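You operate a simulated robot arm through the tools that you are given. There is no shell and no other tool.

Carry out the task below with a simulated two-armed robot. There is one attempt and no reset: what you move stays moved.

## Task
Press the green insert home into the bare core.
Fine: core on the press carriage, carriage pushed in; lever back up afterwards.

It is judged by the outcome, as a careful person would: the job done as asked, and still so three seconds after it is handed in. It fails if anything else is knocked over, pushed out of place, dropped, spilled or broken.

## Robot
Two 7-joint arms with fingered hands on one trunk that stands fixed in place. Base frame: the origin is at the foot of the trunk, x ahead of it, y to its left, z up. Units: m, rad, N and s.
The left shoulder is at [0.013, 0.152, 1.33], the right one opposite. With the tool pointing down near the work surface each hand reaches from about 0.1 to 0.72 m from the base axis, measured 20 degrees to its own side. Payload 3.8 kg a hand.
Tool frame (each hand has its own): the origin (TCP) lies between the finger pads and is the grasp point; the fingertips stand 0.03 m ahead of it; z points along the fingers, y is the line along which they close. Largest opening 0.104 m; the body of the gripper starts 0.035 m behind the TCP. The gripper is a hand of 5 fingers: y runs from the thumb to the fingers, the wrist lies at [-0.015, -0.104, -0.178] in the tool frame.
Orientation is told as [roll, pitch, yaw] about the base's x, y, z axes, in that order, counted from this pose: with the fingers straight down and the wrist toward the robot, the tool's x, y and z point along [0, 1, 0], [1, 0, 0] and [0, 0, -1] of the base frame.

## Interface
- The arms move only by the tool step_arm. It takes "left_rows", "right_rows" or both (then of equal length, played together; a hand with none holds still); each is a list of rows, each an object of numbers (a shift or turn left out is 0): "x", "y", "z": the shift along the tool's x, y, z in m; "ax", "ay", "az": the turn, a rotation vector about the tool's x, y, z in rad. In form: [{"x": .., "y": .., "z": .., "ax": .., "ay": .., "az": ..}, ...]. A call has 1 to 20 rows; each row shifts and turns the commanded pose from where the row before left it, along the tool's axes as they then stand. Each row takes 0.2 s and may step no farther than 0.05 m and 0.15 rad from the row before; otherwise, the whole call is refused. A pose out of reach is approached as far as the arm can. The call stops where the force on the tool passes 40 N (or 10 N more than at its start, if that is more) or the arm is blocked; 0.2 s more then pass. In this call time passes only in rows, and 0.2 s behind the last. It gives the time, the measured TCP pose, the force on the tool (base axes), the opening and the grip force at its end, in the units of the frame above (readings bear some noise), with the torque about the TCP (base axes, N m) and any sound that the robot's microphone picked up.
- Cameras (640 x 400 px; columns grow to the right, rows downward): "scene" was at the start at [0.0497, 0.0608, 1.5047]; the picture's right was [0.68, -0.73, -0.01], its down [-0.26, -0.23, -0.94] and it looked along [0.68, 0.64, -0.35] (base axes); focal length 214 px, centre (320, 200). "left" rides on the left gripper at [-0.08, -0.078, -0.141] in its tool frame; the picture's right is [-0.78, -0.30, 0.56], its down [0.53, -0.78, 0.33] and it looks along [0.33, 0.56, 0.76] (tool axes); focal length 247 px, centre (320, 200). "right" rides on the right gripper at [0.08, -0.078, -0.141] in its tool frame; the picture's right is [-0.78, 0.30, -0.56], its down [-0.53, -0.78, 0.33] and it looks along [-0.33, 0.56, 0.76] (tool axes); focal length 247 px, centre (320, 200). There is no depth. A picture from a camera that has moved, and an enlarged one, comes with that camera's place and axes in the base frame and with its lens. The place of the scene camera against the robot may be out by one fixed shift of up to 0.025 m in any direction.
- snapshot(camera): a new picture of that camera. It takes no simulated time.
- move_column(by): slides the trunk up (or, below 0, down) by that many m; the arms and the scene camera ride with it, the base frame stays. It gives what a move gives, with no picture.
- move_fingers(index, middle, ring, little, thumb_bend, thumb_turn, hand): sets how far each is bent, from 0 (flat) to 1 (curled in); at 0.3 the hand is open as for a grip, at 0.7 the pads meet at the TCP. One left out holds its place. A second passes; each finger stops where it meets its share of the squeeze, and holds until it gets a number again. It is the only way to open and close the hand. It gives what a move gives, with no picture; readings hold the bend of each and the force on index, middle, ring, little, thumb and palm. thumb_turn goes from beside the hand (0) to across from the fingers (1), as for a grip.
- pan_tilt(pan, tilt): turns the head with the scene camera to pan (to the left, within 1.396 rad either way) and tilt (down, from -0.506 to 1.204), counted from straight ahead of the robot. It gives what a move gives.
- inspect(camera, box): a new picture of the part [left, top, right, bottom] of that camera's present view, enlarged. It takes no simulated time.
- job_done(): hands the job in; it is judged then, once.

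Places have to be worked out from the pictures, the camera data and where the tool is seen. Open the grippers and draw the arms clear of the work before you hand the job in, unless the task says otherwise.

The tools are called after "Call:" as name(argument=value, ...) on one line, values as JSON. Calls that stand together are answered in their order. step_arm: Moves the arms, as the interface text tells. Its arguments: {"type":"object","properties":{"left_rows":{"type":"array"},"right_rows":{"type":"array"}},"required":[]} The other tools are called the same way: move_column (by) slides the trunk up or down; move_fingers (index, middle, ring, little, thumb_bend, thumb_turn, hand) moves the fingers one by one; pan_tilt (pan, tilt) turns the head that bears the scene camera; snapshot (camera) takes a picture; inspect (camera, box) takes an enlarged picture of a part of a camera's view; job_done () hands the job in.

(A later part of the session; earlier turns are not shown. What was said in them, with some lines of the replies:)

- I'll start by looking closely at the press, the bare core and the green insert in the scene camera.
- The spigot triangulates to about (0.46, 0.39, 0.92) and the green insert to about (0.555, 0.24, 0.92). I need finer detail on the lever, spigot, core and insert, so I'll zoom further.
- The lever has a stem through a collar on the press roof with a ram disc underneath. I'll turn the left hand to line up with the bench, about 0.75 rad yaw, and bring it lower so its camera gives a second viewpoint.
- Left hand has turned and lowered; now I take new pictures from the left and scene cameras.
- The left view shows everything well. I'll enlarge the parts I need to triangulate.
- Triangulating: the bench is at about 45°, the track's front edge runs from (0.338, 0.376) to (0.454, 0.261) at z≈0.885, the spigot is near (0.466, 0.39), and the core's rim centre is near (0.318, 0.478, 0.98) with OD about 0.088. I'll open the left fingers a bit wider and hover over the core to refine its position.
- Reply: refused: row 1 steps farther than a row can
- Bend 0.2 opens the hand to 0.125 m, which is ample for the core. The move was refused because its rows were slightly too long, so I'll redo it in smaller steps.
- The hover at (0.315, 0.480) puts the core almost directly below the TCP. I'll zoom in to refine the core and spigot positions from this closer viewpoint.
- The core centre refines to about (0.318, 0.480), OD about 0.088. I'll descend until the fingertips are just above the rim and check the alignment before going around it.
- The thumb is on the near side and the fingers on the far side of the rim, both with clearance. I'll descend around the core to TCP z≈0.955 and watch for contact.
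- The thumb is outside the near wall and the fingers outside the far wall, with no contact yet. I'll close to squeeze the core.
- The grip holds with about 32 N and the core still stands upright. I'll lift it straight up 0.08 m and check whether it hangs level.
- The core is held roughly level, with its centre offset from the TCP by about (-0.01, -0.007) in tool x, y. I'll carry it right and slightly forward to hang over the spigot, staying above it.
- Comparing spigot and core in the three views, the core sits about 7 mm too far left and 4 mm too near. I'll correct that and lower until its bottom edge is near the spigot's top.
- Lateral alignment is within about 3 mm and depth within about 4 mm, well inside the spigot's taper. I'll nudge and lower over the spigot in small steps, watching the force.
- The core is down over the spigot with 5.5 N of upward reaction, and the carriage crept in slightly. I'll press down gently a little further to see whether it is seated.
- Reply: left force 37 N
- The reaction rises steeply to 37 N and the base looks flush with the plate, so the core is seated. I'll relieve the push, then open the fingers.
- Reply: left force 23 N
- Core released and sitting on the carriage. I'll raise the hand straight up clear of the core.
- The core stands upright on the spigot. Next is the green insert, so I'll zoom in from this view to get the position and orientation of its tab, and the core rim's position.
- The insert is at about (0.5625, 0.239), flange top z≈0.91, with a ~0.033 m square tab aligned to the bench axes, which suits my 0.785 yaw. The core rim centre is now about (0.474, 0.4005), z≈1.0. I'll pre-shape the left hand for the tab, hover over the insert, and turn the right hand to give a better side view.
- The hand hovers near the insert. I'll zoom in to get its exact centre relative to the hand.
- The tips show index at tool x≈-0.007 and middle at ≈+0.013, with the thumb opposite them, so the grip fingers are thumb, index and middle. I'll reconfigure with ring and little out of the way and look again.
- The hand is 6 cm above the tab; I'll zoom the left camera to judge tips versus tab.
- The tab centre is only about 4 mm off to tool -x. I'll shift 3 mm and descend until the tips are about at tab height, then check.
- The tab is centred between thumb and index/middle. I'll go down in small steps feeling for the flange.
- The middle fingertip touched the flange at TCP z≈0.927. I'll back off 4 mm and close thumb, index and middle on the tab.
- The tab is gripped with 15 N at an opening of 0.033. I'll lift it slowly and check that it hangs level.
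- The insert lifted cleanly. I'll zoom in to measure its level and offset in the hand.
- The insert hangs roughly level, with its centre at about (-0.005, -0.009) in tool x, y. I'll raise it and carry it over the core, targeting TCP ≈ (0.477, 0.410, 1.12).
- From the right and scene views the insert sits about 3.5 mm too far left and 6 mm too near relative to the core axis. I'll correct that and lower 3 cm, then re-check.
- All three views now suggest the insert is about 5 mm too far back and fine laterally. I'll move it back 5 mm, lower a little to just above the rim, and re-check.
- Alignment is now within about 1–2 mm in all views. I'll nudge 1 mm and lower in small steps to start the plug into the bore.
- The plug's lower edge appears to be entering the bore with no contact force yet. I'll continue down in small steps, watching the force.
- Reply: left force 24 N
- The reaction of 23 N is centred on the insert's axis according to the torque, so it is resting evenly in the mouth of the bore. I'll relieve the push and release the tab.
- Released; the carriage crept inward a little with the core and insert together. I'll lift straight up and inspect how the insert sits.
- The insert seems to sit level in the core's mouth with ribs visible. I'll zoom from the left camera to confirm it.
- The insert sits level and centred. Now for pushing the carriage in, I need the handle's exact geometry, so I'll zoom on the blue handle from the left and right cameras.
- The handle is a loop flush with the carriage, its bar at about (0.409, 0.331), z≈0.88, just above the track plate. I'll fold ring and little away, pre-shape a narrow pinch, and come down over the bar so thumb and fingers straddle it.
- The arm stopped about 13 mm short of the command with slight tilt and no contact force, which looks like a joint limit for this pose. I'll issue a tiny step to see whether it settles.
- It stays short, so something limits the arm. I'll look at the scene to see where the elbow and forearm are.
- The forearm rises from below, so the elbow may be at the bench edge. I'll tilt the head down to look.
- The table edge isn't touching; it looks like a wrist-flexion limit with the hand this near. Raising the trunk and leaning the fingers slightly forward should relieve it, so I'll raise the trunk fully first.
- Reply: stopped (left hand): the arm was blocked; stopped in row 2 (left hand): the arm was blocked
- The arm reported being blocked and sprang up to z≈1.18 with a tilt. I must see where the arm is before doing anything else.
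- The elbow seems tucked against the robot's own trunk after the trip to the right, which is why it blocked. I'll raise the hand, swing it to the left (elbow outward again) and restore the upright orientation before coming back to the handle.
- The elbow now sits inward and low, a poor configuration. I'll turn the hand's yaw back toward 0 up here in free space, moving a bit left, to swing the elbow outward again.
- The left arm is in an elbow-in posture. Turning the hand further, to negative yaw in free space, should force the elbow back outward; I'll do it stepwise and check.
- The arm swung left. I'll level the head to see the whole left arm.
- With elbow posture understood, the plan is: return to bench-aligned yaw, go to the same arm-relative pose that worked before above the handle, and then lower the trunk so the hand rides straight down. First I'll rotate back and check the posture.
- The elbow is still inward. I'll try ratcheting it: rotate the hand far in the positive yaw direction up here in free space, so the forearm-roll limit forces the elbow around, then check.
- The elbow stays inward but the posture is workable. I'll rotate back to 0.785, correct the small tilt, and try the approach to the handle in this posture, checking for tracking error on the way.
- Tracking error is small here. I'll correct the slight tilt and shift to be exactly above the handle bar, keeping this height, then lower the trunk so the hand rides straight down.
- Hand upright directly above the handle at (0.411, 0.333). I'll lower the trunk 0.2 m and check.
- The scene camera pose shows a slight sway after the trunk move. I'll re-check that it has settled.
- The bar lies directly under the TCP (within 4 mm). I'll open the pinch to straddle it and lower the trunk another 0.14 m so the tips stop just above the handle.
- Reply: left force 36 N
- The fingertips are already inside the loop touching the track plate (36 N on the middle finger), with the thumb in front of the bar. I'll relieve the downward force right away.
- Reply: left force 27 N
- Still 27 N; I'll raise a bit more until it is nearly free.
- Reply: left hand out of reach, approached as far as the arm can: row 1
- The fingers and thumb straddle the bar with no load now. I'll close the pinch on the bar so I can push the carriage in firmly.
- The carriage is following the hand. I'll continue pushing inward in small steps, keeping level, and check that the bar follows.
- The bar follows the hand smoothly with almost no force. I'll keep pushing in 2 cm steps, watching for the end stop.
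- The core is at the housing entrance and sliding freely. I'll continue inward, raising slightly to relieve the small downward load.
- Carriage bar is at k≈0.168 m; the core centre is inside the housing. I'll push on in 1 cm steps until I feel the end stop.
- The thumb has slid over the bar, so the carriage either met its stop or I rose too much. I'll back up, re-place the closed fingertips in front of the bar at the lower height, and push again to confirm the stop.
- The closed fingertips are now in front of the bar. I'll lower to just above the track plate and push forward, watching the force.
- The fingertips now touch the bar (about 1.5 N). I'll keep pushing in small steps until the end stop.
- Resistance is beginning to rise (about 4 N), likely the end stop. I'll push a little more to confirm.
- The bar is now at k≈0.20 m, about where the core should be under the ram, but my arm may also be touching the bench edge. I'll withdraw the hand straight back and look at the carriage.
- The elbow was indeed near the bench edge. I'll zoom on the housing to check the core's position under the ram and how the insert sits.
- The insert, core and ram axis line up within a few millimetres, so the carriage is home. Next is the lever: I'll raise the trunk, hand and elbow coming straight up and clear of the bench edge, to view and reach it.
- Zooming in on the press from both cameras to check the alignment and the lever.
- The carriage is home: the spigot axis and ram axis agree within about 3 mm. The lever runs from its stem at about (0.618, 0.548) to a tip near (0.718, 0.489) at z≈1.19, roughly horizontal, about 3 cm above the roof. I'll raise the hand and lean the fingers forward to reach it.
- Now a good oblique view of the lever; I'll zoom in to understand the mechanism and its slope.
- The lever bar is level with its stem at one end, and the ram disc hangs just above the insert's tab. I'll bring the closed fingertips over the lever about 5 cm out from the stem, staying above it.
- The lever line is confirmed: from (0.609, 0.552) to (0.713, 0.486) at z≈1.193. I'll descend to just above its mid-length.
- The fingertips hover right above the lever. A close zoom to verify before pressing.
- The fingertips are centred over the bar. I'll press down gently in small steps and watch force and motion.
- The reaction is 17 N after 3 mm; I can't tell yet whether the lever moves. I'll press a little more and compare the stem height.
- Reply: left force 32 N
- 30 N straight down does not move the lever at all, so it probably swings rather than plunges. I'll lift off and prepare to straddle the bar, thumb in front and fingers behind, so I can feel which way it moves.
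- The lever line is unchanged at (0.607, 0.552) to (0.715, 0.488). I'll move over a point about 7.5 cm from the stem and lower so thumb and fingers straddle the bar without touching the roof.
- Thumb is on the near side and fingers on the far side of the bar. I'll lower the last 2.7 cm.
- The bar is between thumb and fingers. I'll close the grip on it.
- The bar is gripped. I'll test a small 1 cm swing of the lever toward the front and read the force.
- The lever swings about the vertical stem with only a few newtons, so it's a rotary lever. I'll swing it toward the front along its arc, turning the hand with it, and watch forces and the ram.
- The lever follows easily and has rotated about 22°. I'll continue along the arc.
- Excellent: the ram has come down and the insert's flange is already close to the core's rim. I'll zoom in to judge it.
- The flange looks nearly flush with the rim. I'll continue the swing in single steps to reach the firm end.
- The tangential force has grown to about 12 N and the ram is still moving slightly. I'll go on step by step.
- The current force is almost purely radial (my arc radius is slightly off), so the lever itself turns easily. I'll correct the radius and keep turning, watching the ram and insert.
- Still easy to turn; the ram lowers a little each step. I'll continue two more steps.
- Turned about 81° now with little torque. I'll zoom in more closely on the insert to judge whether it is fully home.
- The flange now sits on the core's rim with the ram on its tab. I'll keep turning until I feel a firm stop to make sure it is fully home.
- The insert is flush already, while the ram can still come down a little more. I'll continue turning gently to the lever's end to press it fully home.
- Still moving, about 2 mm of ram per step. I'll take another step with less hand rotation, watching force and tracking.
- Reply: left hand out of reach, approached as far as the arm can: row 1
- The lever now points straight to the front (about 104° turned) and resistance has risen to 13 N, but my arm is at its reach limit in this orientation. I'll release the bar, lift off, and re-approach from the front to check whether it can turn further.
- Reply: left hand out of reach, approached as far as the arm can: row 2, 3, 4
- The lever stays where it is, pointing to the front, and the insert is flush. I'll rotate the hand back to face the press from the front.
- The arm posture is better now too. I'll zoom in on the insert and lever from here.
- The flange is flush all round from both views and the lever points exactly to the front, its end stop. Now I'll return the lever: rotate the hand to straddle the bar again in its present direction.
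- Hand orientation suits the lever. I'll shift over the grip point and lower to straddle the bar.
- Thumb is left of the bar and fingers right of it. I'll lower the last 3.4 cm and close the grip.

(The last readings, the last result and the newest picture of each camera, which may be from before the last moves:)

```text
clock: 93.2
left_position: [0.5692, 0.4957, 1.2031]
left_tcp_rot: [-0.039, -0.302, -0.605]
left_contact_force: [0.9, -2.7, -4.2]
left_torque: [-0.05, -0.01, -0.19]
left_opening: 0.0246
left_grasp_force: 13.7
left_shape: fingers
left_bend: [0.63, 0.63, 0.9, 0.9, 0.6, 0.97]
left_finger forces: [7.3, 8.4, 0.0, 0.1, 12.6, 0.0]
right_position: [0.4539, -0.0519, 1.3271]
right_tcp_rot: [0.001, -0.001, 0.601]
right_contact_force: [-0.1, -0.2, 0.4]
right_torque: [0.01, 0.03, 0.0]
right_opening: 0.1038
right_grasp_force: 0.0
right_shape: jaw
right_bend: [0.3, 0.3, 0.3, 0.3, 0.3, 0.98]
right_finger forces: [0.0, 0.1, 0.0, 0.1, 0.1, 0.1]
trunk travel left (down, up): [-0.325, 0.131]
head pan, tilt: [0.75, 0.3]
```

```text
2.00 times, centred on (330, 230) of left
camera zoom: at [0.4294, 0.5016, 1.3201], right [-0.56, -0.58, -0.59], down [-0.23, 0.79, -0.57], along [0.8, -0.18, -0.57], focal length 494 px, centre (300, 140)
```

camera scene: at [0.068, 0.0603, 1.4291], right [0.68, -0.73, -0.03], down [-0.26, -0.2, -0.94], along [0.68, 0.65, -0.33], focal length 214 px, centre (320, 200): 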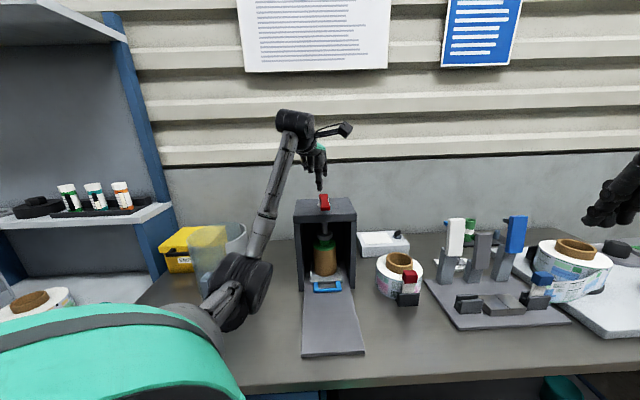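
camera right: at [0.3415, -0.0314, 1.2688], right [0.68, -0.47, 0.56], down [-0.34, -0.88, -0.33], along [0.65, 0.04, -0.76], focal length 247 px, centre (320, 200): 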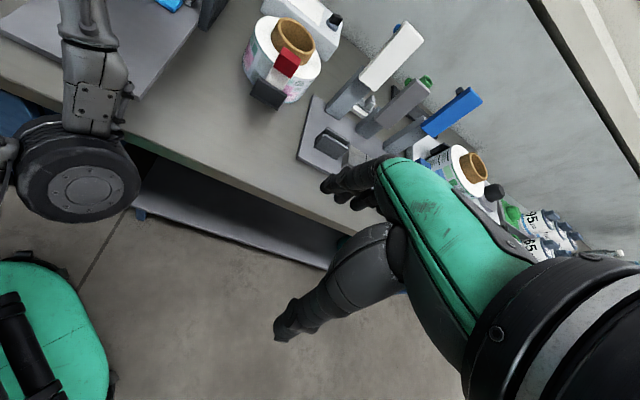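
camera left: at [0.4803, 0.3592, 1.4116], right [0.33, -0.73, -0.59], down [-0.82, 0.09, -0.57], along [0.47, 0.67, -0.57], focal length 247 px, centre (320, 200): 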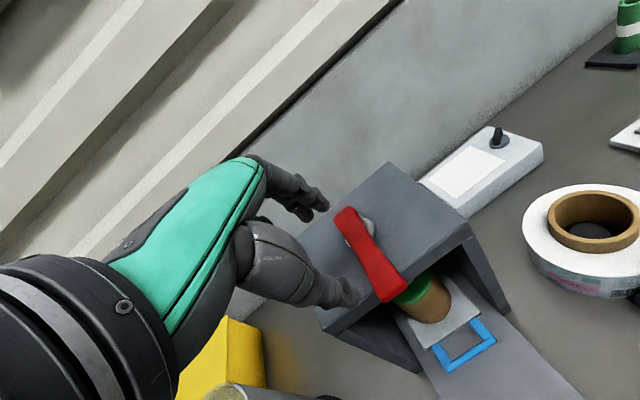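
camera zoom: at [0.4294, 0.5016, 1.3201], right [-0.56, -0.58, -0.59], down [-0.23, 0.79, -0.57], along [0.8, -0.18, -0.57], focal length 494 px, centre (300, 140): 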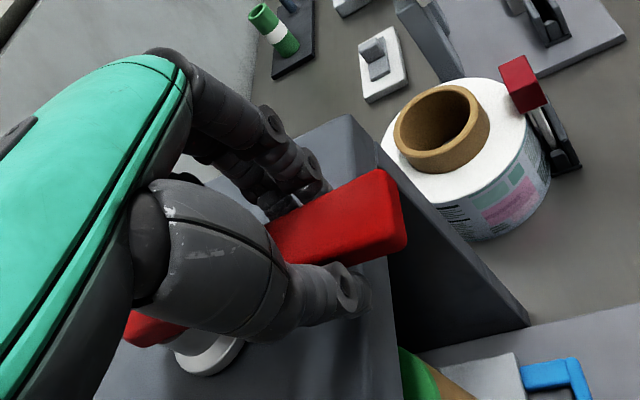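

Gripped firmly. First I'll test for the end stop by trying to turn a few millimetres further in the pressing direction.

Call:
step_arm(left_rows=[{"x": 0.0012, "y": -0.0066, "z": -0.0021}])

Call:
step_arm(left_rows=[{"x": 0.001, "y": -0.0056, "z": -0.0018}])

Call:
inspect(camera="scene", box=[300, 180, 360, 290])

```text
clock: 93.7
left_position: [0.5648, 0.4976, 1.2047]
left_tcp_rot: [-0.038, -0.301, -0.605]
left_contact_force: [3.5, -8.7, -5.9]
left_torque: [-0.15, -0.08, -0.25]
left_opening: 0.0247
left_grasp_force: 14.8
left_shape: fingers
left_bend: [0.61, 0.62, 0.9, 0.9, 0.6, 0.98]
left_finger forces: [8.3, 10.5, 0.1, 0.0, 10.4, 0.0]
right_position: [0.4547, -0.0562, 1.3266]
right_tcp_rot: [0.003, 0.0, 0.6]
right_contact_force: [0.1, -0.4, 0.8]
right_torque: [0.01, 0.02, 0.03]
right_opening: 0.1035
right_grasp_force: 0.1
right_shape: jaw
right_bend: [0.3, 0.3, 0.3, 0.3, 0.3, 0.98]
right_finger forces: [0.0, 0.0, 0.0, 0.0, 0.1, 0.0]
trunk travel left (down, up): [-0.325, 0.131]
head pan, tilt: [0.75, 0.3]
```

```text
clock: 94.0
left_position: [0.563, 0.5018, 1.2053]
left_tcp_rot: [-0.037, -0.3, -0.604]
left_contact_force: [11.7, -16.2, -4.8]
left_torque: [-0.29, -0.36, -0.28]
left_opening: 0.0242
left_grasp_force: 16.4
left_shape: fingers
left_bend: [0.58, 0.6, 0.9, 0.9, 0.62, 0.98]
left_finger forces: [11.2, 13.5, 0.1, 0.1, 7.5, 0.0]
right_position: [0.4569, -0.0555, 1.3258]
right_tcp_rot: [0.006, 0.0, 0.603]
right_contact_force: [-0.1, 0.5, 0.0]
right_torque: [0.02, 0.0, -0.01]
right_opening: 0.1034
right_grasp_force: 0.0
right_shape: jaw
right_bend: [0.3, 0.3, 0.3, 0.3, 0.3, 0.98]
right_finger forces: [0.1, 0.0, 0.1, 0.0, 0.0, 0.0]
trunk travel left (down, up): [-0.325, 0.131]
head pan, tilt: [0.75, 0.3]
```

```text
3.64 times, centred on (330, 235) of scene
camera zoom: at [0.0726, 0.0567, 1.4289], right [0.68, -0.73, -0.04], down [-0.26, -0.2, -0.94], along [0.68, 0.65, -0.33], focal length 780 px, centre (284, 73)
```

zoom: 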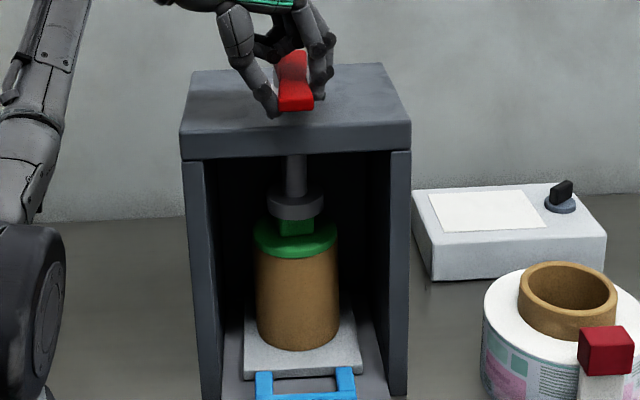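

The stop is firm at about 20 N, so the ram stroke is complete and the insert is home. Now I'll swing the lever back along its arc to the starting position.

Call:
step_arm(left_rows=[{"x": -0.001, "y": 0.01, "z": 0.003, "ax": -0.0046, "ay": 0.0389, "az": -0.124}, {"x": -0.001, "y": 0.0092, "z": 0.0028, "ax": -0.0046, "ay": 0.0389, "az": -0.124}, {"x": -0.001, "y": 0.009, "z": 0.0027, "ax": -0.0046, "ay": 0.0389, "az": -0.124}])

Call:
inspect(camera="scene", box=[300, 180, 360, 290])

Call:
inspect(camera="left", box=[220, 130, 440, 330])

```text
clock: 94.8
left_position: [0.5856, 0.4851, 1.2057]
left_tcp_rot: [-0.036, -0.301, -0.214]
left_contact_force: [-2.7, -16.8, -9.6]
left_torque: [-0.27, 0.12, -0.47]
left_opening: 0.0258
left_grasp_force: 16.1
left_shape: fingers
left_bend: [0.71, 0.63, 0.9, 0.9, 0.59, 0.98]
left_finger forces: [7.4, 11.3, 0.0, 0.0, 13.7, 0.0]
right_position: [0.4557, -0.056, 1.3272]
right_tcp_rot: [0.004, 0.0, 0.603]
right_contact_force: [-0.5, -0.3, -0.2]
right_torque: [0.0, 0.02, 0.02]
right_opening: 0.1033
right_grasp_force: 0.0
right_shape: jaw
right_bend: [0.3, 0.3, 0.3, 0.3, 0.3, 0.98]
right_finger forces: [0.0, 0.0, 0.1, 0.0, 0.1, 0.1]
trunk travel left (down, up): [-0.325, 0.131]
head pan, tilt: [0.75, 0.3]
```

```text
3.64 times, centred on (330, 235) of scene
camera zoom: at [0.0693, 0.0571, 1.4291], right [0.68, -0.73, -0.04], down [-0.26, -0.2, -0.94], along [0.68, 0.65, -0.33], focal length 780 px, centre (284, 73)
```

zoom: 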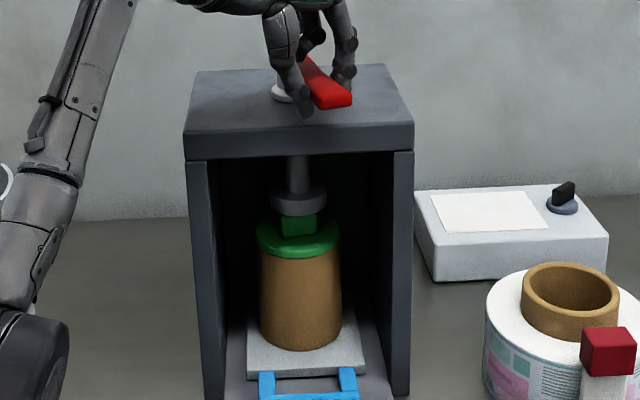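

```text
2.00 times, centred on (330, 230) of left
camera zoom: at [0.4538, 0.4375, 1.3213], right [-0.29, -0.75, -0.59], down [-0.51, 0.65, -0.57], along [0.81, 0.14, -0.57], focal length 494 px, centre (300, 140)
```

zoom: 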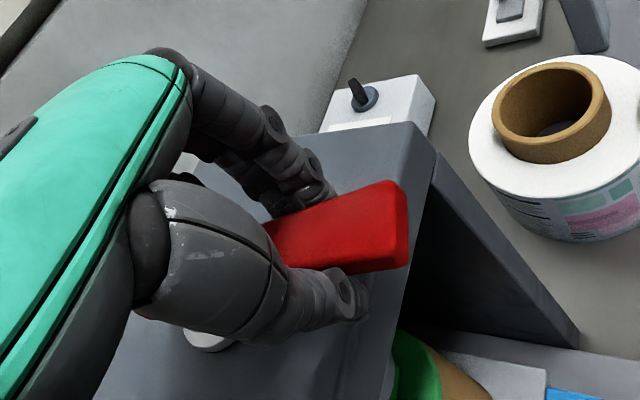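

The lever is swinging back; I have some radial and vertical load from a small arc error, so I'll correct outward and down a little as I continue.

Call:
step_arm(left_rows=[{"x": -0.005, "y": 0.0084, "z": 0.0045, "ax": -0.0046, "ay": 0.0389, "az": -0.124}, {"x": -0.002, "y": 0.009, "z": 0.0027, "ax": -0.0046, "ay": 0.0389, "az": -0.124}])

Call:
inspect(camera="scene", box=[300, 180, 360, 290])

Call:
inspect(camera="left", box=[220, 130, 440, 330])

```text
clock: 95.5
left_position: [0.6023, 0.4765, 1.2045]
left_tcp_rot: [-0.034, -0.305, 0.048]
left_contact_force: [2.1, -9.4, -0.2]
left_torque: [-0.14, 0.03, -0.39]
left_opening: 0.0253
left_grasp_force: 15.7
left_shape: fingers
left_bend: [0.71, 0.63, 0.9, 0.9, 0.59, 0.99]
left_finger forces: [6.9, 11.6, 0.0, 0.0, 13.0, 0.1]
right_position: [0.4532, -0.0546, 1.3271]
right_tcp_rot: [0.005, 0.0, 0.601]
right_contact_force: [0.6, 0.4, -0.4]
right_torque: [0.0, -0.02, -0.05]
right_opening: 0.1037
right_grasp_force: 0.1
right_shape: jaw
right_bend: [0.3, 0.3, 0.3, 0.3, 0.3, 0.98]
right_finger forces: [0.0, 0.1, 0.0, 0.1, 0.0, 0.0]
trunk travel left (down, up): [-0.325, 0.131]
head pan, tilt: [0.75, 0.3]
```

```text
3.64 times, centred on (330, 235) of scene
camera zoom: at [0.069, 0.0584, 1.4292], right [0.68, -0.73, -0.03], down [-0.26, -0.2, -0.94], along [0.68, 0.65, -0.33], focal length 780 px, centre (284, 73)
```

zoom: 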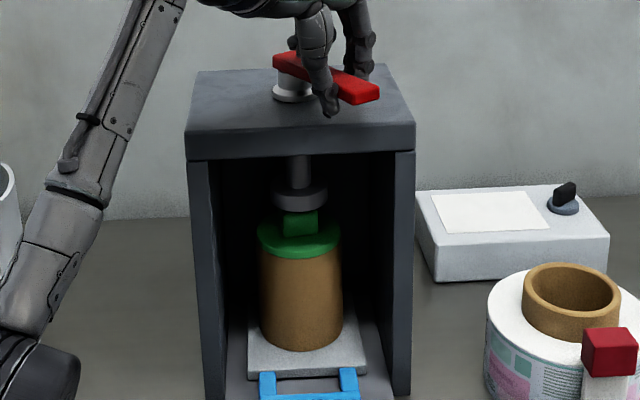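

```text
2.00 times, centred on (330, 230) of left
camera zoom: at [0.4875, 0.3975, 1.32], right [-0.09, -0.8, -0.59], down [-0.66, 0.49, -0.57], along [0.75, 0.34, -0.57], focal length 494 px, centre (300, 140)
```

zoom: 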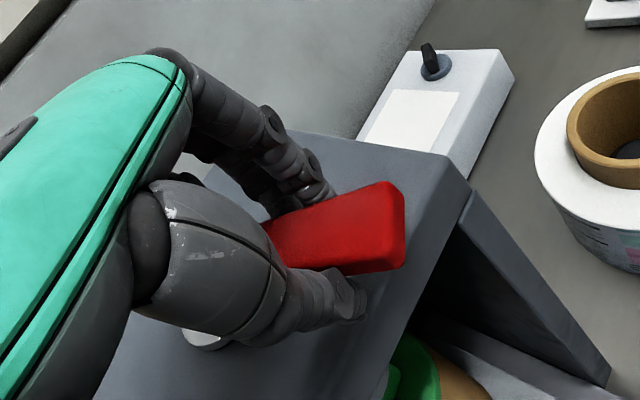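

The ram is rising and the insert stays put, flush in the core. I'll continue the return swing.

Call:
step_arm(left_rows=[{"x": -0.004, "y": 0.0088, "z": 0.0026, "ax": -0.0046, "ay": 0.0389, "az": -0.124}, {"x": -0.0015, "y": 0.009, "z": 0.0026, "ax": -0.0046, "ay": 0.0389, "az": -0.124}, {"x": -0.0015, "y": 0.009, "z": 0.0026, "ax": -0.0046, "ay": 0.0389, "az": -0.124}])

Call:
inspect(camera="scene", box=[300, 180, 360, 290])

Call:
inspect(camera="left", box=[220, 130, 440, 330])

```text
clock: 96.2
left_position: [0.6293, 0.4739, 1.206]
left_tcp_rot: [-0.036, -0.303, 0.436]
left_contact_force: [5.2, -6.2, 1.2]
left_torque: [-0.15, -0.02, -0.45]
left_opening: 0.0254
left_grasp_force: 17.0
left_shape: fingers
left_bend: [0.71, 0.62, 0.9, 0.9, 0.59, 0.99]
left_finger forces: [6.9, 12.5, 0.0, 0.0, 13.7, 0.1]
right_position: [0.4532, -0.0544, 1.3265]
right_tcp_rot: [0.004, -0.002, 0.603]
right_contact_force: [-0.5, -0.1, -0.4]
right_torque: [0.03, -0.02, 0.0]
right_opening: 0.1037
right_grasp_force: 0.0
right_shape: jaw
right_bend: [0.3, 0.3, 0.3, 0.3, 0.3, 0.98]
right_finger forces: [0.1, 0.1, 0.1, 0.1, 0.0, 0.1]
trunk travel left (down, up): [-0.325, 0.131]
head pan, tilt: [0.75, 0.3]
```

```text
3.64 times, centred on (330, 235) of scene
camera zoom: at [0.0692, 0.0586, 1.4291], right [0.68, -0.73, -0.03], down [-0.26, -0.2, -0.94], along [0.68, 0.65, -0.33], focal length 780 px, centre (284, 73)
```

zoom: 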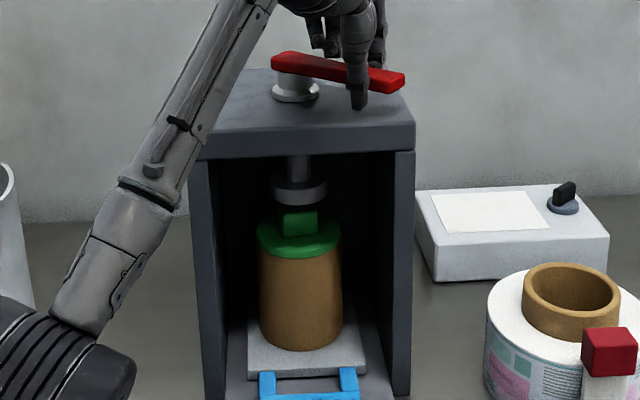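

```text
2.00 times, centred on (330, 230) of left
camera zoom: at [0.5541, 0.3574, 1.3199], right [0.22, -0.77, -0.59], down [-0.8, 0.21, -0.57], along [0.56, 0.6, -0.57], focal length 494 px, centre (300, 140)
```

zoom: 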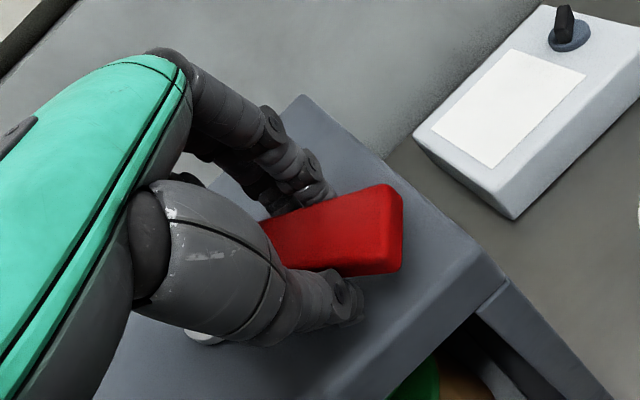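

Halfway back (about -81° azimuth). I'll continue with a precomputed arc, turning the hand less now to stay within reach.

Call:
step_arm(left_rows=[{"x": -0.0043, "y": 0.0084, "z": 0.0028, "ax": -0.0019, "ay": 0.0165, "az": -0.0524}, {"x": -0.0012, "y": 0.009, "z": 0.0029, "ax": -0.0019, "ay": 0.0165, "az": -0.0524}, {"x": -0.0005, "y": 0.0092, "z": 0.003, "ax": -0.0019, "ay": 0.0165, "az": -0.0524}])

Call:
inspect(camera="left", box=[220, 130, 440, 330])

Call:
inspect(camera="scene", box=[300, 180, 360, 290])

```text
clock: 97.0
left_position: [0.6557, 0.4838, 1.2057]
left_tcp_rot: [-0.035, -0.303, 0.602]
left_contact_force: [2.4, -2.7, 2.4]
left_torque: [-0.08, 0.02, -0.14]
left_opening: 0.0248
left_grasp_force: 12.8
left_shape: fingers
left_bend: [0.71, 0.64, 0.9, 0.9, 0.59, 0.96]
left_finger forces: [6.4, 7.4, 0.1, 0.0, 11.6, 0.0]
right_position: [0.4534, -0.0526, 1.3279]
right_tcp_rot: [0.002, -0.003, 0.603]
right_contact_force: [0.0, -0.3, 0.5]
right_torque: [0.02, -0.02, 0.0]
right_opening: 0.1034
right_grasp_force: 0.0
right_shape: jaw
right_bend: [0.3, 0.3, 0.3, 0.3, 0.3, 0.98]
right_finger forces: [0.1, 0.0, 0.0, 0.0, 0.1, 0.0]
trunk travel left (down, up): [-0.325, 0.131]
head pan, tilt: [0.75, 0.3]
```

```text
2.00 times, centred on (330, 230) of left
camera zoom: at [0.6011, 0.3567, 1.3197], right [0.35, -0.73, -0.59], down [-0.82, 0.07, -0.57], along [0.45, 0.68, -0.57], focal length 494 px, centre (300, 140)
```

zoom: 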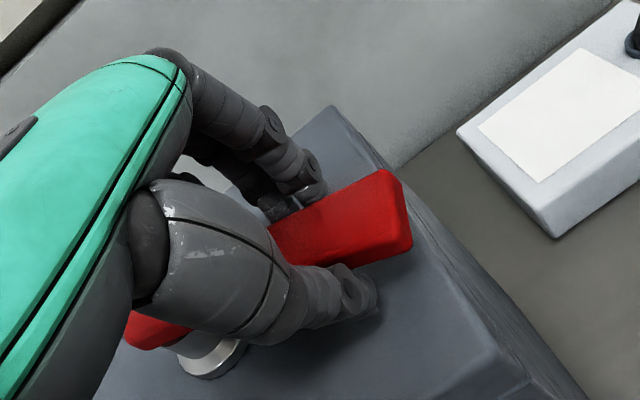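

```text
3.64 times, centred on (330, 235) of scene
camera zoom: at [0.068, 0.0598, 1.4291], right [0.68, -0.73, -0.03], down [-0.26, -0.2, -0.94], along [0.68, 0.65, -0.33], focal length 780 px, centre (284, 73)
```

zoom: 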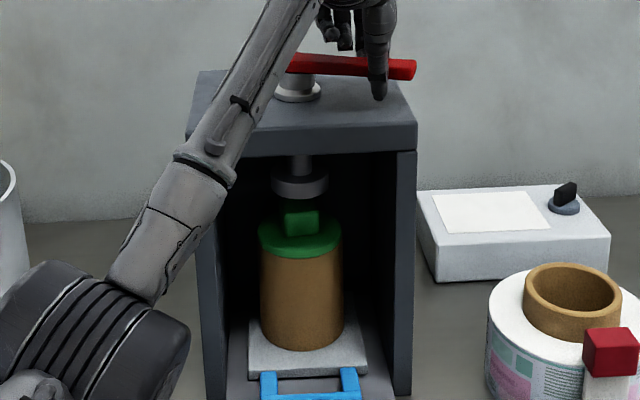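

The ram keeps rising and the insert stays flush in the core. I'll carry on with the remaining arc back to the start position.

Call:
step_arm(left_rows=[{"x": 0.0001, "y": 0.0091, "z": 0.0029, "ax": -0.0019, "ay": 0.0165, "az": -0.0524}, {"x": 0.0008, "y": 0.0091, "z": 0.0029, "ax": -0.0019, "ay": 0.0165, "az": -0.0524}, {"x": 0.0015, "y": 0.0091, "z": 0.0028, "ax": -0.0019, "ay": 0.0165, "az": -0.0524}])

Call:
inspect(camera="left", box=[220, 130, 440, 330])

Call:
inspect(camera="scene", box=[300, 180, 380, 290])

```text
clock: 97.8
left_position: [0.6762, 0.5033, 1.2058]
left_tcp_rot: [-0.034, -0.304, 0.767]
left_contact_force: [1.8, -4.2, -0.1]
left_torque: [-0.1, -0.03, 0.03]
left_opening: 0.0249
left_grasp_force: 11.9
left_shape: fingers
left_bend: [0.71, 0.66, 0.9, 0.9, 0.6, 0.94]
left_finger forces: [6.1, 4.9, 0.1, 0.0, 12.1, 0.0]
right_position: [0.4529, -0.0533, 1.3271]
right_tcp_rot: [0.002, 0.0, 0.603]
right_contact_force: [0.2, -0.2, -0.4]
right_torque: [0.0, -0.04, -0.01]
right_opening: 0.1036
right_grasp_force: 0.0
right_shape: jaw
right_bend: [0.3, 0.3, 0.3, 0.3, 0.3, 0.98]
right_finger forces: [0.1, 0.0, 0.0, 0.0, 0.0, 0.0]
trunk travel left (down, up): [-0.325, 0.131]
head pan, tilt: [0.75, 0.3]
```

```text
2.00 times, centred on (330, 230) of left
camera zoom: at [0.6439, 0.3686, 1.3196], right [0.46, -0.66, -0.59], down [-0.82, -0.06, -0.57], along [0.34, 0.75, -0.57], focal length 494 px, centre (300, 140)
```

zoom: 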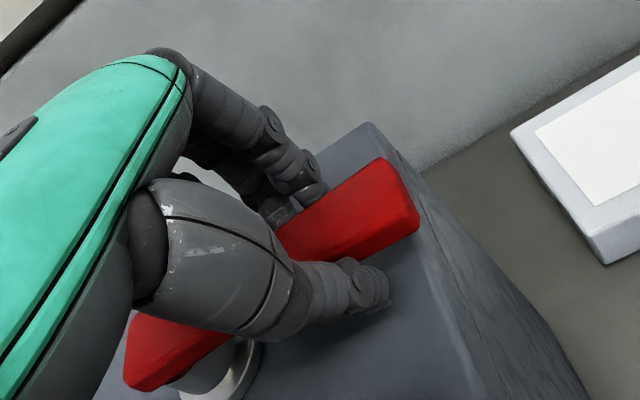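

```text
3.64 times, centred on (340, 235) of scene
camera zoom: at [0.0686, 0.0595, 1.4291], right [0.68, -0.73, -0.03], down [-0.26, -0.2, -0.94], along [0.68, 0.65, -0.33], focal length 780 px, centre (247, 73)
```

zoom: 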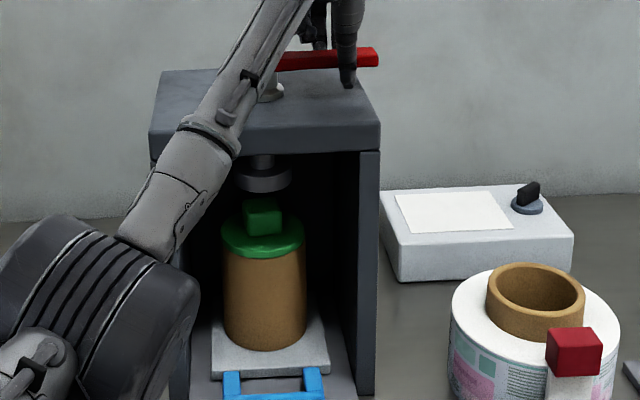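

Nearly back (about -36°). I'll finish the last few degrees until I feel the start stop.

Call:
step_arm(left_rows=[{"x": 0.0022, "y": 0.0089, "z": 0.0027}])

Call:
step_arm(left_rows=[{"x": 0.0022, "y": 0.006, "z": 0.0018}])

Call:
inspect(camera="left", box=[220, 130, 440, 330])

Call:
inspect(camera="scene", box=[300, 180, 380, 290])

```text
clock: 98.2
left_position: [0.6826, 0.5128, 1.2053]
left_tcp_rot: [-0.033, -0.302, 0.763]
left_contact_force: [0.0, -3.9, -2.0]
left_torque: [-0.09, -0.01, 0.11]
left_opening: 0.025
left_grasp_force: 11.8
left_shape: fingers
left_bend: [0.71, 0.67, 0.9, 0.9, 0.6, 0.93]
left_finger forces: [6.3, 3.8, 0.1, 0.0, 13.2, 0.0]
right_position: [0.4519, -0.0529, 1.3271]
right_tcp_rot: [0.003, -0.001, 0.605]
right_contact_force: [0.2, -0.7, 0.1]
right_torque: [0.03, -0.02, -0.01]
right_opening: 0.1035
right_grasp_force: 0.0
right_shape: jaw
right_bend: [0.3, 0.3, 0.3, 0.3, 0.3, 0.98]
right_finger forces: [0.0, 0.0, 0.0, 0.0, 0.0, 0.1]
trunk travel left (down, up): [-0.325, 0.131]
head pan, tilt: [0.75, 0.3]
```

```text
clock: 98.7
left_position: [0.6859, 0.5156, 1.2058]
left_tcp_rot: [-0.033, -0.302, 0.762]
left_contact_force: [-3.0, -10.4, -4.8]
left_torque: [-0.21, 0.08, 0.06]
left_opening: 0.0252
left_grasp_force: 12.3
left_shape: fingers
left_bend: [0.71, 0.71, 0.9, 0.9, 0.58, 0.92]
left_finger forces: [5.1, 2.5, 0.0, 0.1, 17.2, 0.0]
right_position: [0.4529, -0.0545, 1.3269]
right_tcp_rot: [0.004, -0.003, 0.602]
right_contact_force: [0.3, 0.2, 0.1]
right_torque: [-0.01, 0.0, -0.01]
right_opening: 0.1036
right_grasp_force: 0.1
right_shape: jaw
right_bend: [0.3, 0.3, 0.3, 0.3, 0.3, 0.98]
right_finger forces: [0.0, 0.0, 0.1, 0.1, 0.0, 0.1]
trunk travel left (down, up): [-0.325, 0.131]
head pan, tilt: [0.75, 0.3]
```

```text
2.00 times, centred on (330, 230) of left
camera zoom: at [0.6522, 0.3807, 1.3203], right [0.46, -0.66, -0.59], down [-0.82, -0.06, -0.57], along [0.34, 0.75, -0.57], focal length 494 px, centre (300, 140)
```

zoom: 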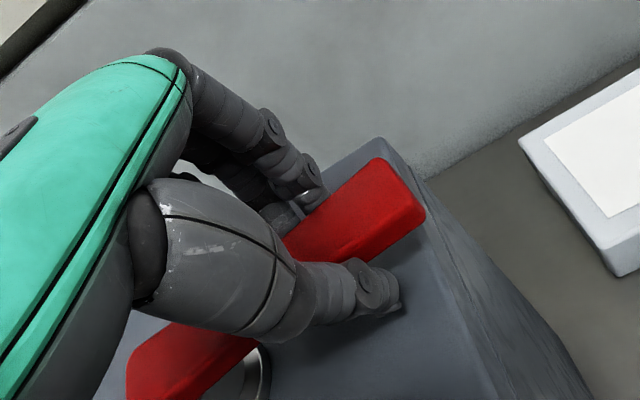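

```text
3.64 times, centred on (340, 235) of scene
camera zoom: at [0.0671, 0.0577, 1.4292], right [0.68, -0.73, -0.03], down [-0.26, -0.2, -0.94], along [0.68, 0.65, -0.33], focal length 780 px, centre (247, 73)
```

zoom: 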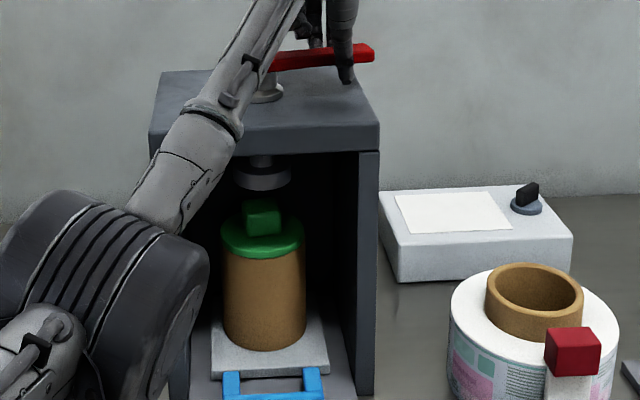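

The start stop is reached (10 N) and the lever tip is back at (0.713, 0.485), its original position. I'll relieve the push, open the fingers and lift straight off.

Call:
step_arm(left_rows=[{"x": -0.001, "y": -0.003, "z": -0.001}])

Call:
move_fingers(hand="left", index=0.45, middle=0.45, thumb_bend=0.45)

Call:
step_arm(left_rows=[{"x": -0.0005, "y": 0.0045, "z": -0.0143}, {"x": -0.001, "y": 0.009, "z": -0.0286}, {"x": -0.001, "y": 0.009, "z": -0.0286}])

Call:
inspect(camera="left", box=[220, 130, 500, 380])

Call:
snapshot(camera="scene")

```text
clock: 99.0
left_position: [0.6846, 0.515, 1.2045]
left_tcp_rot: [-0.035, -0.305, 0.765]
left_contact_force: [2.2, -6.7, -2.8]
left_torque: [-0.12, -0.03, 0.07]
left_opening: 0.0251
left_grasp_force: 11.9
left_shape: fingers
left_bend: [0.71, 0.71, 0.9, 0.9, 0.59, 0.92]
left_finger forces: [6.2, 3.7, 0.0, 0.0, 14.1, 0.1]
right_position: [0.4533, -0.0539, 1.3281]
right_tcp_rot: [0.002, -0.002, 0.601]
right_contact_force: [-0.1, -0.1, -0.7]
right_torque: [-0.02, 0.02, -0.02]
right_opening: 0.1035
right_grasp_force: 0.2
right_shape: jaw
right_bend: [0.3, 0.3, 0.3, 0.3, 0.3, 0.98]
right_finger forces: [0.1, 0.0, 0.0, 0.1, 0.0, 0.0]
trunk travel left (down, up): [-0.325, 0.131]
head pan, tilt: [0.75, 0.3]
```

```text
clock: 100.0
left_position: [0.6831, 0.5164, 1.2042]
left_tcp_rot: [-0.035, -0.303, 0.767]
left_contact_force: [0.9, 0.3, 0.9]
left_torque: [0.04, 0.01, -0.02]
left_opening: 0.0645
left_grasp_force: 0.0
left_shape: fingers
left_bend: [0.45, 0.45, 0.9, 0.9, 0.45, 0.97]
left_finger forces: [0.0, 0.0, 0.0, 0.0, 0.0, 0.0]
right_position: [0.4517, -0.0523, 1.3278]
right_tcp_rot: [0.002, 0.0, 0.602]
right_contact_force: [-0.5, -0.2, 0.0]
right_torque: [0.0, 0.05, 0.01]
right_opening: 0.1035
right_grasp_force: 0.1
right_shape: jaw
right_bend: [0.3, 0.3, 0.3, 0.3, 0.3, 0.98]
right_finger forces: [0.1, 0.1, 0.0, 0.0, 0.0, 0.1]
trunk travel left (down, up): [-0.325, 0.131]
head pan, tilt: [0.75, 0.3]
```

```text
clock: 100.8
left_position: [0.6832, 0.5147, 1.2804]
left_tcp_rot: [-0.035, -0.302, 0.766]
left_contact_force: [0.0, -0.1, 0.3]
left_torque: [0.02, 0.02, -0.01]
left_opening: 0.0648
left_grasp_force: 0.0
left_shape: fingers
left_bend: [0.45, 0.45, 0.9, 0.9, 0.45, 0.97]
left_finger forces: [0.0, 0.0, 0.1, 0.0, 0.0, 0.1]
right_position: [0.4505, -0.0523, 1.3281]
right_tcp_rot: [0.002, -0.002, 0.601]
right_contact_force: [-0.1, 0.0, -1.1]
right_torque: [0.04, -0.01, -0.01]
right_opening: 0.1035
right_grasp_force: 0.1
right_shape: jaw
right_bend: [0.3, 0.3, 0.3, 0.3, 0.3, 0.98]
right_finger forces: [0.0, 0.0, 0.0, 0.0, 0.0, 0.0]
trunk travel left (down, up): [-0.325, 0.131]
head pan, tilt: [0.75, 0.3]
```

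```text
1.60 times, centred on (360, 255) of left
camera zoom: at [0.65, 0.3803, 1.3957], right [0.46, -0.66, -0.59], down [-0.82, -0.06, -0.57], along [0.34, 0.75, -0.57], focal length 395 px, centre (256, 112)
```

zoom: 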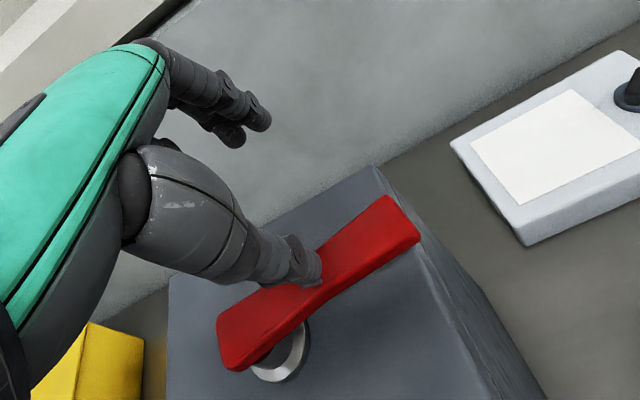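

```text
taken
camera scene: at [0.0673, 0.0602, 1.4292], right [0.68, -0.73, -0.03], down [-0.26, -0.2, -0.94], along [0.68, 0.65, -0.33], focal length 214 px, centre (320, 200)
```

scene: 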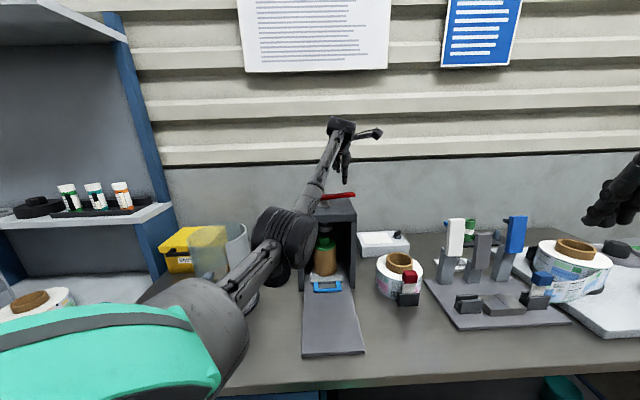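

The lever is back at its start azimuth and the ram is up. I'll withdraw the hand up and back, away from the press, then inspect the result.

Call:
step_arm(left_rows=[{"x": -0.001, "y": 0.009, "z": -0.0286}, {"x": -0.0013, "y": -0.0405, "z": -0.0126}, {"x": -0.0013, "y": -0.0405, "z": -0.0126}, {"x": -0.0013, "y": -0.0405, "z": -0.0126}, {"x": -0.0013, "y": -0.0405, "z": -0.0126}, {"x": -0.0013, "y": -0.0405, "z": -0.0126}])

Call:
snapshot(camera="left")

Call:
snapshot(camera="scene")

```text
clock: 102.2
left_position: [0.5336, 0.3652, 1.3088]
left_tcp_rot: [-0.034, -0.304, 0.767]
left_contact_force: [-0.9, 0.1, -0.5]
left_torque: [0.03, 0.03, -0.01]
left_opening: 0.0649
left_grasp_force: 0.1
left_shape: fingers
left_bend: [0.45, 0.45, 0.9, 0.9, 0.45, 0.97]
left_finger forces: [0.0, 0.1, 0.1, 0.0, 0.0, 0.0]
right_position: [0.4505, -0.0526, 1.328]
right_tcp_rot: [0.002, -0.003, 0.602]
right_contact_force: [-1.1, -0.6, 0.1]
right_torque: [0.04, -0.01, -0.01]
right_opening: 0.1035
right_grasp_force: 0.0
right_shape: jaw
right_bend: [0.3, 0.3, 0.3, 0.3, 0.3, 0.98]
right_finger forces: [0.1, 0.0, 0.0, 0.0, 0.1, 0.1]
trunk travel left (down, up): [-0.325, 0.131]
head pan, tilt: [0.75, 0.3]
```

```text
taken
camera left: at [0.5006, 0.2304, 1.424], right [0.46, -0.66, -0.59], down [-0.82, -0.06, -0.57], along [0.34, 0.75, -0.57], focal length 247 px, centre (320, 200)
```

left: 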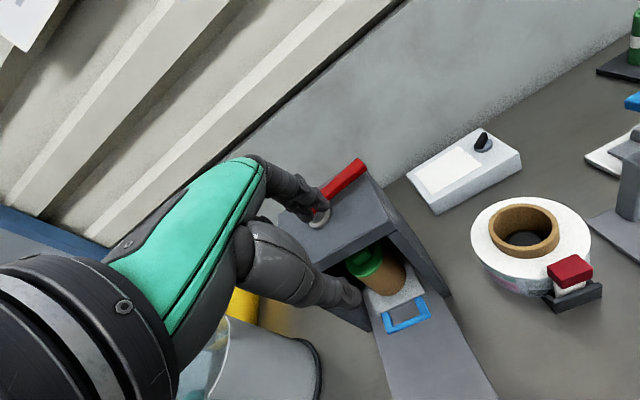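

```text
taken
camera scene: at [0.067, 0.0599, 1.4292], right [0.68, -0.73, -0.03], down [-0.26, -0.2, -0.94], along [0.68, 0.65, -0.33], focal length 214 px, centre (320, 200)
```

scene: 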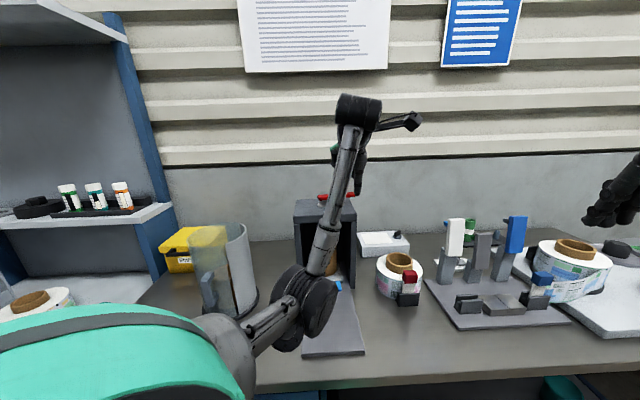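

Zooming in to verify the insert, core, carriage and lever.

Call:
inspect(camera="left", box=[330, 220, 450, 340])

Call:
inspect(camera="left", box=[280, 140, 420, 260])

```text
3.33 times, centred on (390, 280) of left
camera zoom: at [0.5006, 0.2304, 1.424], right [0.46, -0.66, -0.59], down [-0.82, -0.06, -0.57], along [0.34, 0.75, -0.57], focal length 823 px, centre (87, -67)
```

zoom: 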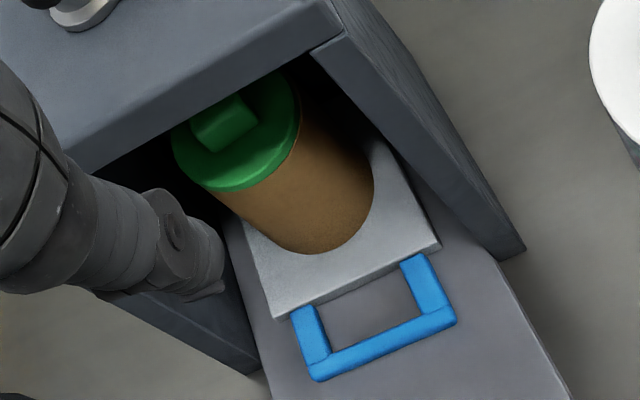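

```text
3.33 times, centred on (350, 200) of left
camera zoom: at [0.5006, 0.2304, 1.424], right [0.46, -0.66, -0.59], down [-0.82, -0.06, -0.57], along [0.34, 0.75, -0.57], focal length 823 px, centre (220, 200)
```

zoom: 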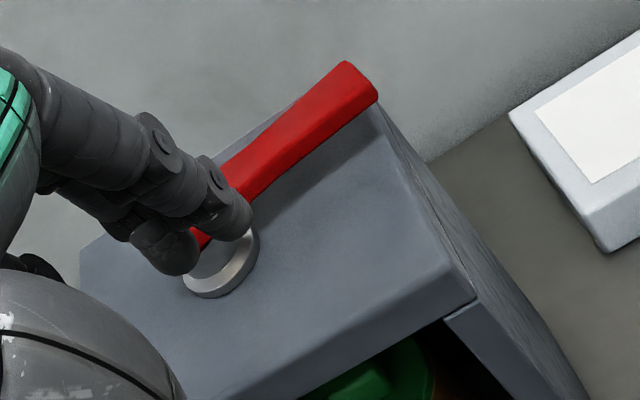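

The insert is flush in the core, the carriage is in, and the lever tip is at its original spot (0.713, 0.485). I'll open the left hand fully and move the arm up and back, clear of the work.

Call:
step_arm(left_rows=[{"x": -0.0015, "y": -0.0118, "z": -0.0298}, {"x": -0.0015, "y": -0.0118, "z": -0.0298}, {"x": -0.0015, "y": -0.0118, "z": -0.0298}, {"x": -0.0015, "y": -0.0118, "z": -0.0298}])

Call:
move_fingers(hand="left", index=0.3, middle=0.3, ring=0.3, little=0.3, thumb_bend=0.3)

Call:
snapshot(camera="scene")

Call:
snapshot(camera="left")

```text
clock: 103.2
left_position: [0.4771, 0.3079, 1.411]
left_tcp_rot: [-0.033, -0.303, 0.767]
left_contact_force: [-0.6, -0.1, 0.9]
left_torque: [0.02, 0.0, 0.0]
left_opening: 0.0648
left_grasp_force: 0.1
left_shape: fingers
left_bend: [0.45, 0.45, 0.9, 0.9, 0.45, 0.97]
left_finger forces: [0.0, 0.0, 0.0, 0.1, 0.0, 0.0]
right_position: [0.451, -0.0535, 1.3276]
right_tcp_rot: [0.002, -0.002, 0.604]
right_contact_force: [0.1, -0.1, -0.1]
right_torque: [0.0, -0.03, 0.0]
right_opening: 0.1037
right_grasp_force: 0.1
right_shape: jaw
right_bend: [0.3, 0.3, 0.3, 0.3, 0.3, 0.98]
right_finger forces: [0.0, 0.0, 0.1, 0.1, 0.1, 0.1]
trunk travel left (down, up): [-0.325, 0.131]
head pan, tilt: [0.75, 0.3]
```

```text
clock: 104.2
left_position: [0.4783, 0.3083, 1.4097]
left_tcp_rot: [-0.035, -0.303, 0.765]
left_contact_force: [0.4, 0.4, -1.0]
left_torque: [0.01, 0.0, 0.05]
left_opening: 0.1026
left_grasp_force: 0.1
left_shape: fingers
left_bend: [0.3, 0.3, 0.3, 0.3, 0.3, 0.97]
left_finger forces: [0.0, 0.0, 0.0, 0.0, 0.0, 0.0]
right_position: [0.4519, -0.052, 1.3268]
right_tcp_rot: [0.002, -0.001, 0.601]
right_contact_force: [0.3, -0.4, 0.1]
right_torque: [0.0, -0.04, 0.0]
right_opening: 0.1037
right_grasp_force: 0.1
right_shape: jaw
right_bend: [0.3, 0.3, 0.3, 0.3, 0.3, 0.98]
right_finger forces: [0.0, 0.1, 0.0, 0.0, 0.0, 0.0]
trunk travel left (down, up): [-0.325, 0.131]
head pan, tilt: [0.75, 0.3]
```

```text
taken
camera scene: at [0.0678, 0.0609, 1.4291], right [0.68, -0.73, -0.03], down [-0.26, -0.2, -0.94], along [0.68, 0.65, -0.33], focal length 214 px, centre (320, 200)
```

scene: 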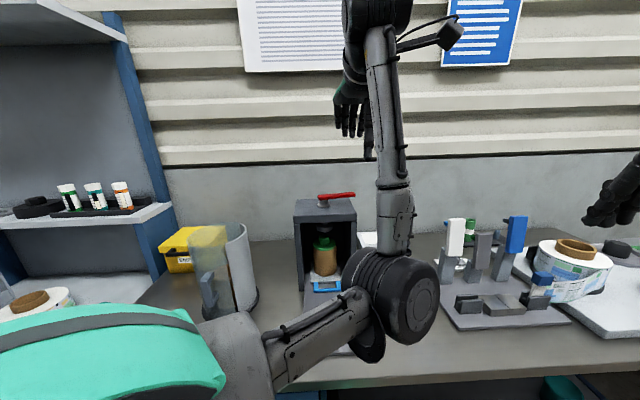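

```text
taken
camera left: at [0.4451, 0.175, 1.5249], right [0.46, -0.66, -0.59], down [-0.82, -0.06, -0.57], along [0.34, 0.75, -0.57], focal length 247 px, centre (320, 200)
```

left: 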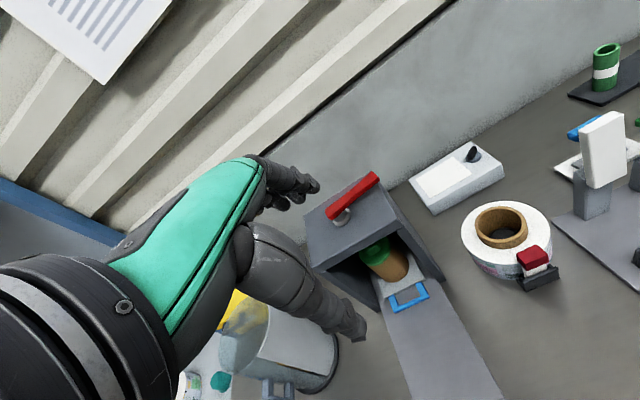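

A last close look at the press and lever before handing in.

Call:
inspect(camera="scene", box=[280, 180, 370, 300])

Call:
inspect(camera="left", box=[300, 150, 450, 330])

```text
3.33 times, centred on (325, 240) of scene
camera zoom: at [0.0678, 0.0609, 1.4291], right [0.68, -0.73, -0.03], down [-0.26, -0.2, -0.94], along [0.68, 0.65, -0.33], focal length 715 px, centre (303, 67)
```

zoom: 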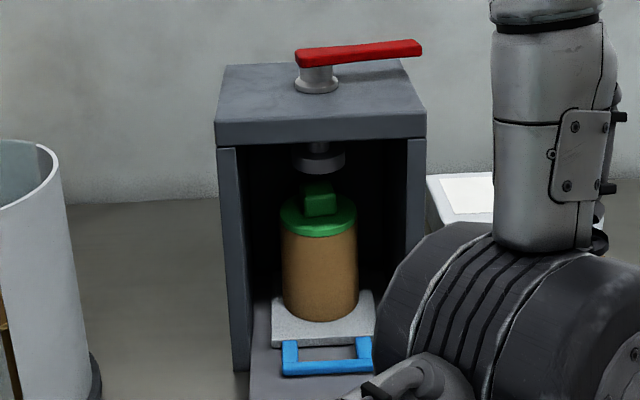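

```text
2.22 times, centred on (375, 240) of left
camera zoom: at [0.4451, 0.175, 1.5249], right [0.46, -0.66, -0.59], down [-0.82, -0.06, -0.57], along [0.34, 0.75, -0.57], focal length 549 px, centre (198, 111)
```

zoom: 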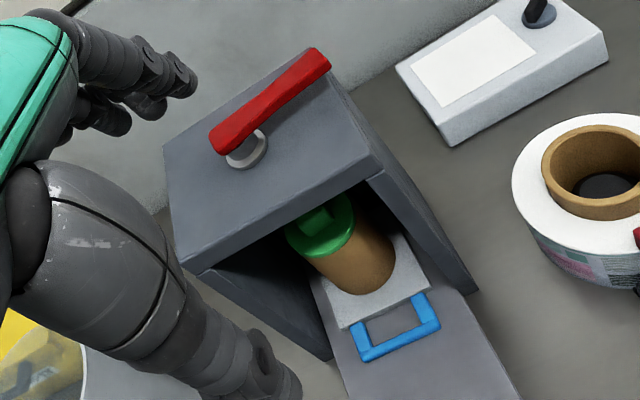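

The insert is pressed home with its flange flush on the core. The core stands on the carriage, the carriage is pushed in, the lever and ram are back up, and both hands are empty and clear, so I'm handing the job in.

Call:
job_done()

```text
The job is handed in.
```

The green insert is pressed home in the bare core, and I've handed the job in; I haven't seen the verdict. The last pictures showed:

- **Insert and core:** the flange sits flush on the core's rim, and the core stands on the carriage spigot.
- **Carriage:** it is pushed in until it would go no further, with the core under the ram.
- **Lever:** the press lever turns sideways on its stem rather than pulling down. I turned it to its stop to press the insert, then back to its start; its tip is within about 1 mm of where it began, and the ram is up.
- **Hands:** both are open, empty and clear of the work.

The left arm was blocked once while I was reaching for the carriage handle, and its elbow may have touched the bench's front edge during the push. Nothing else looked moved or knocked over in the last pictures.
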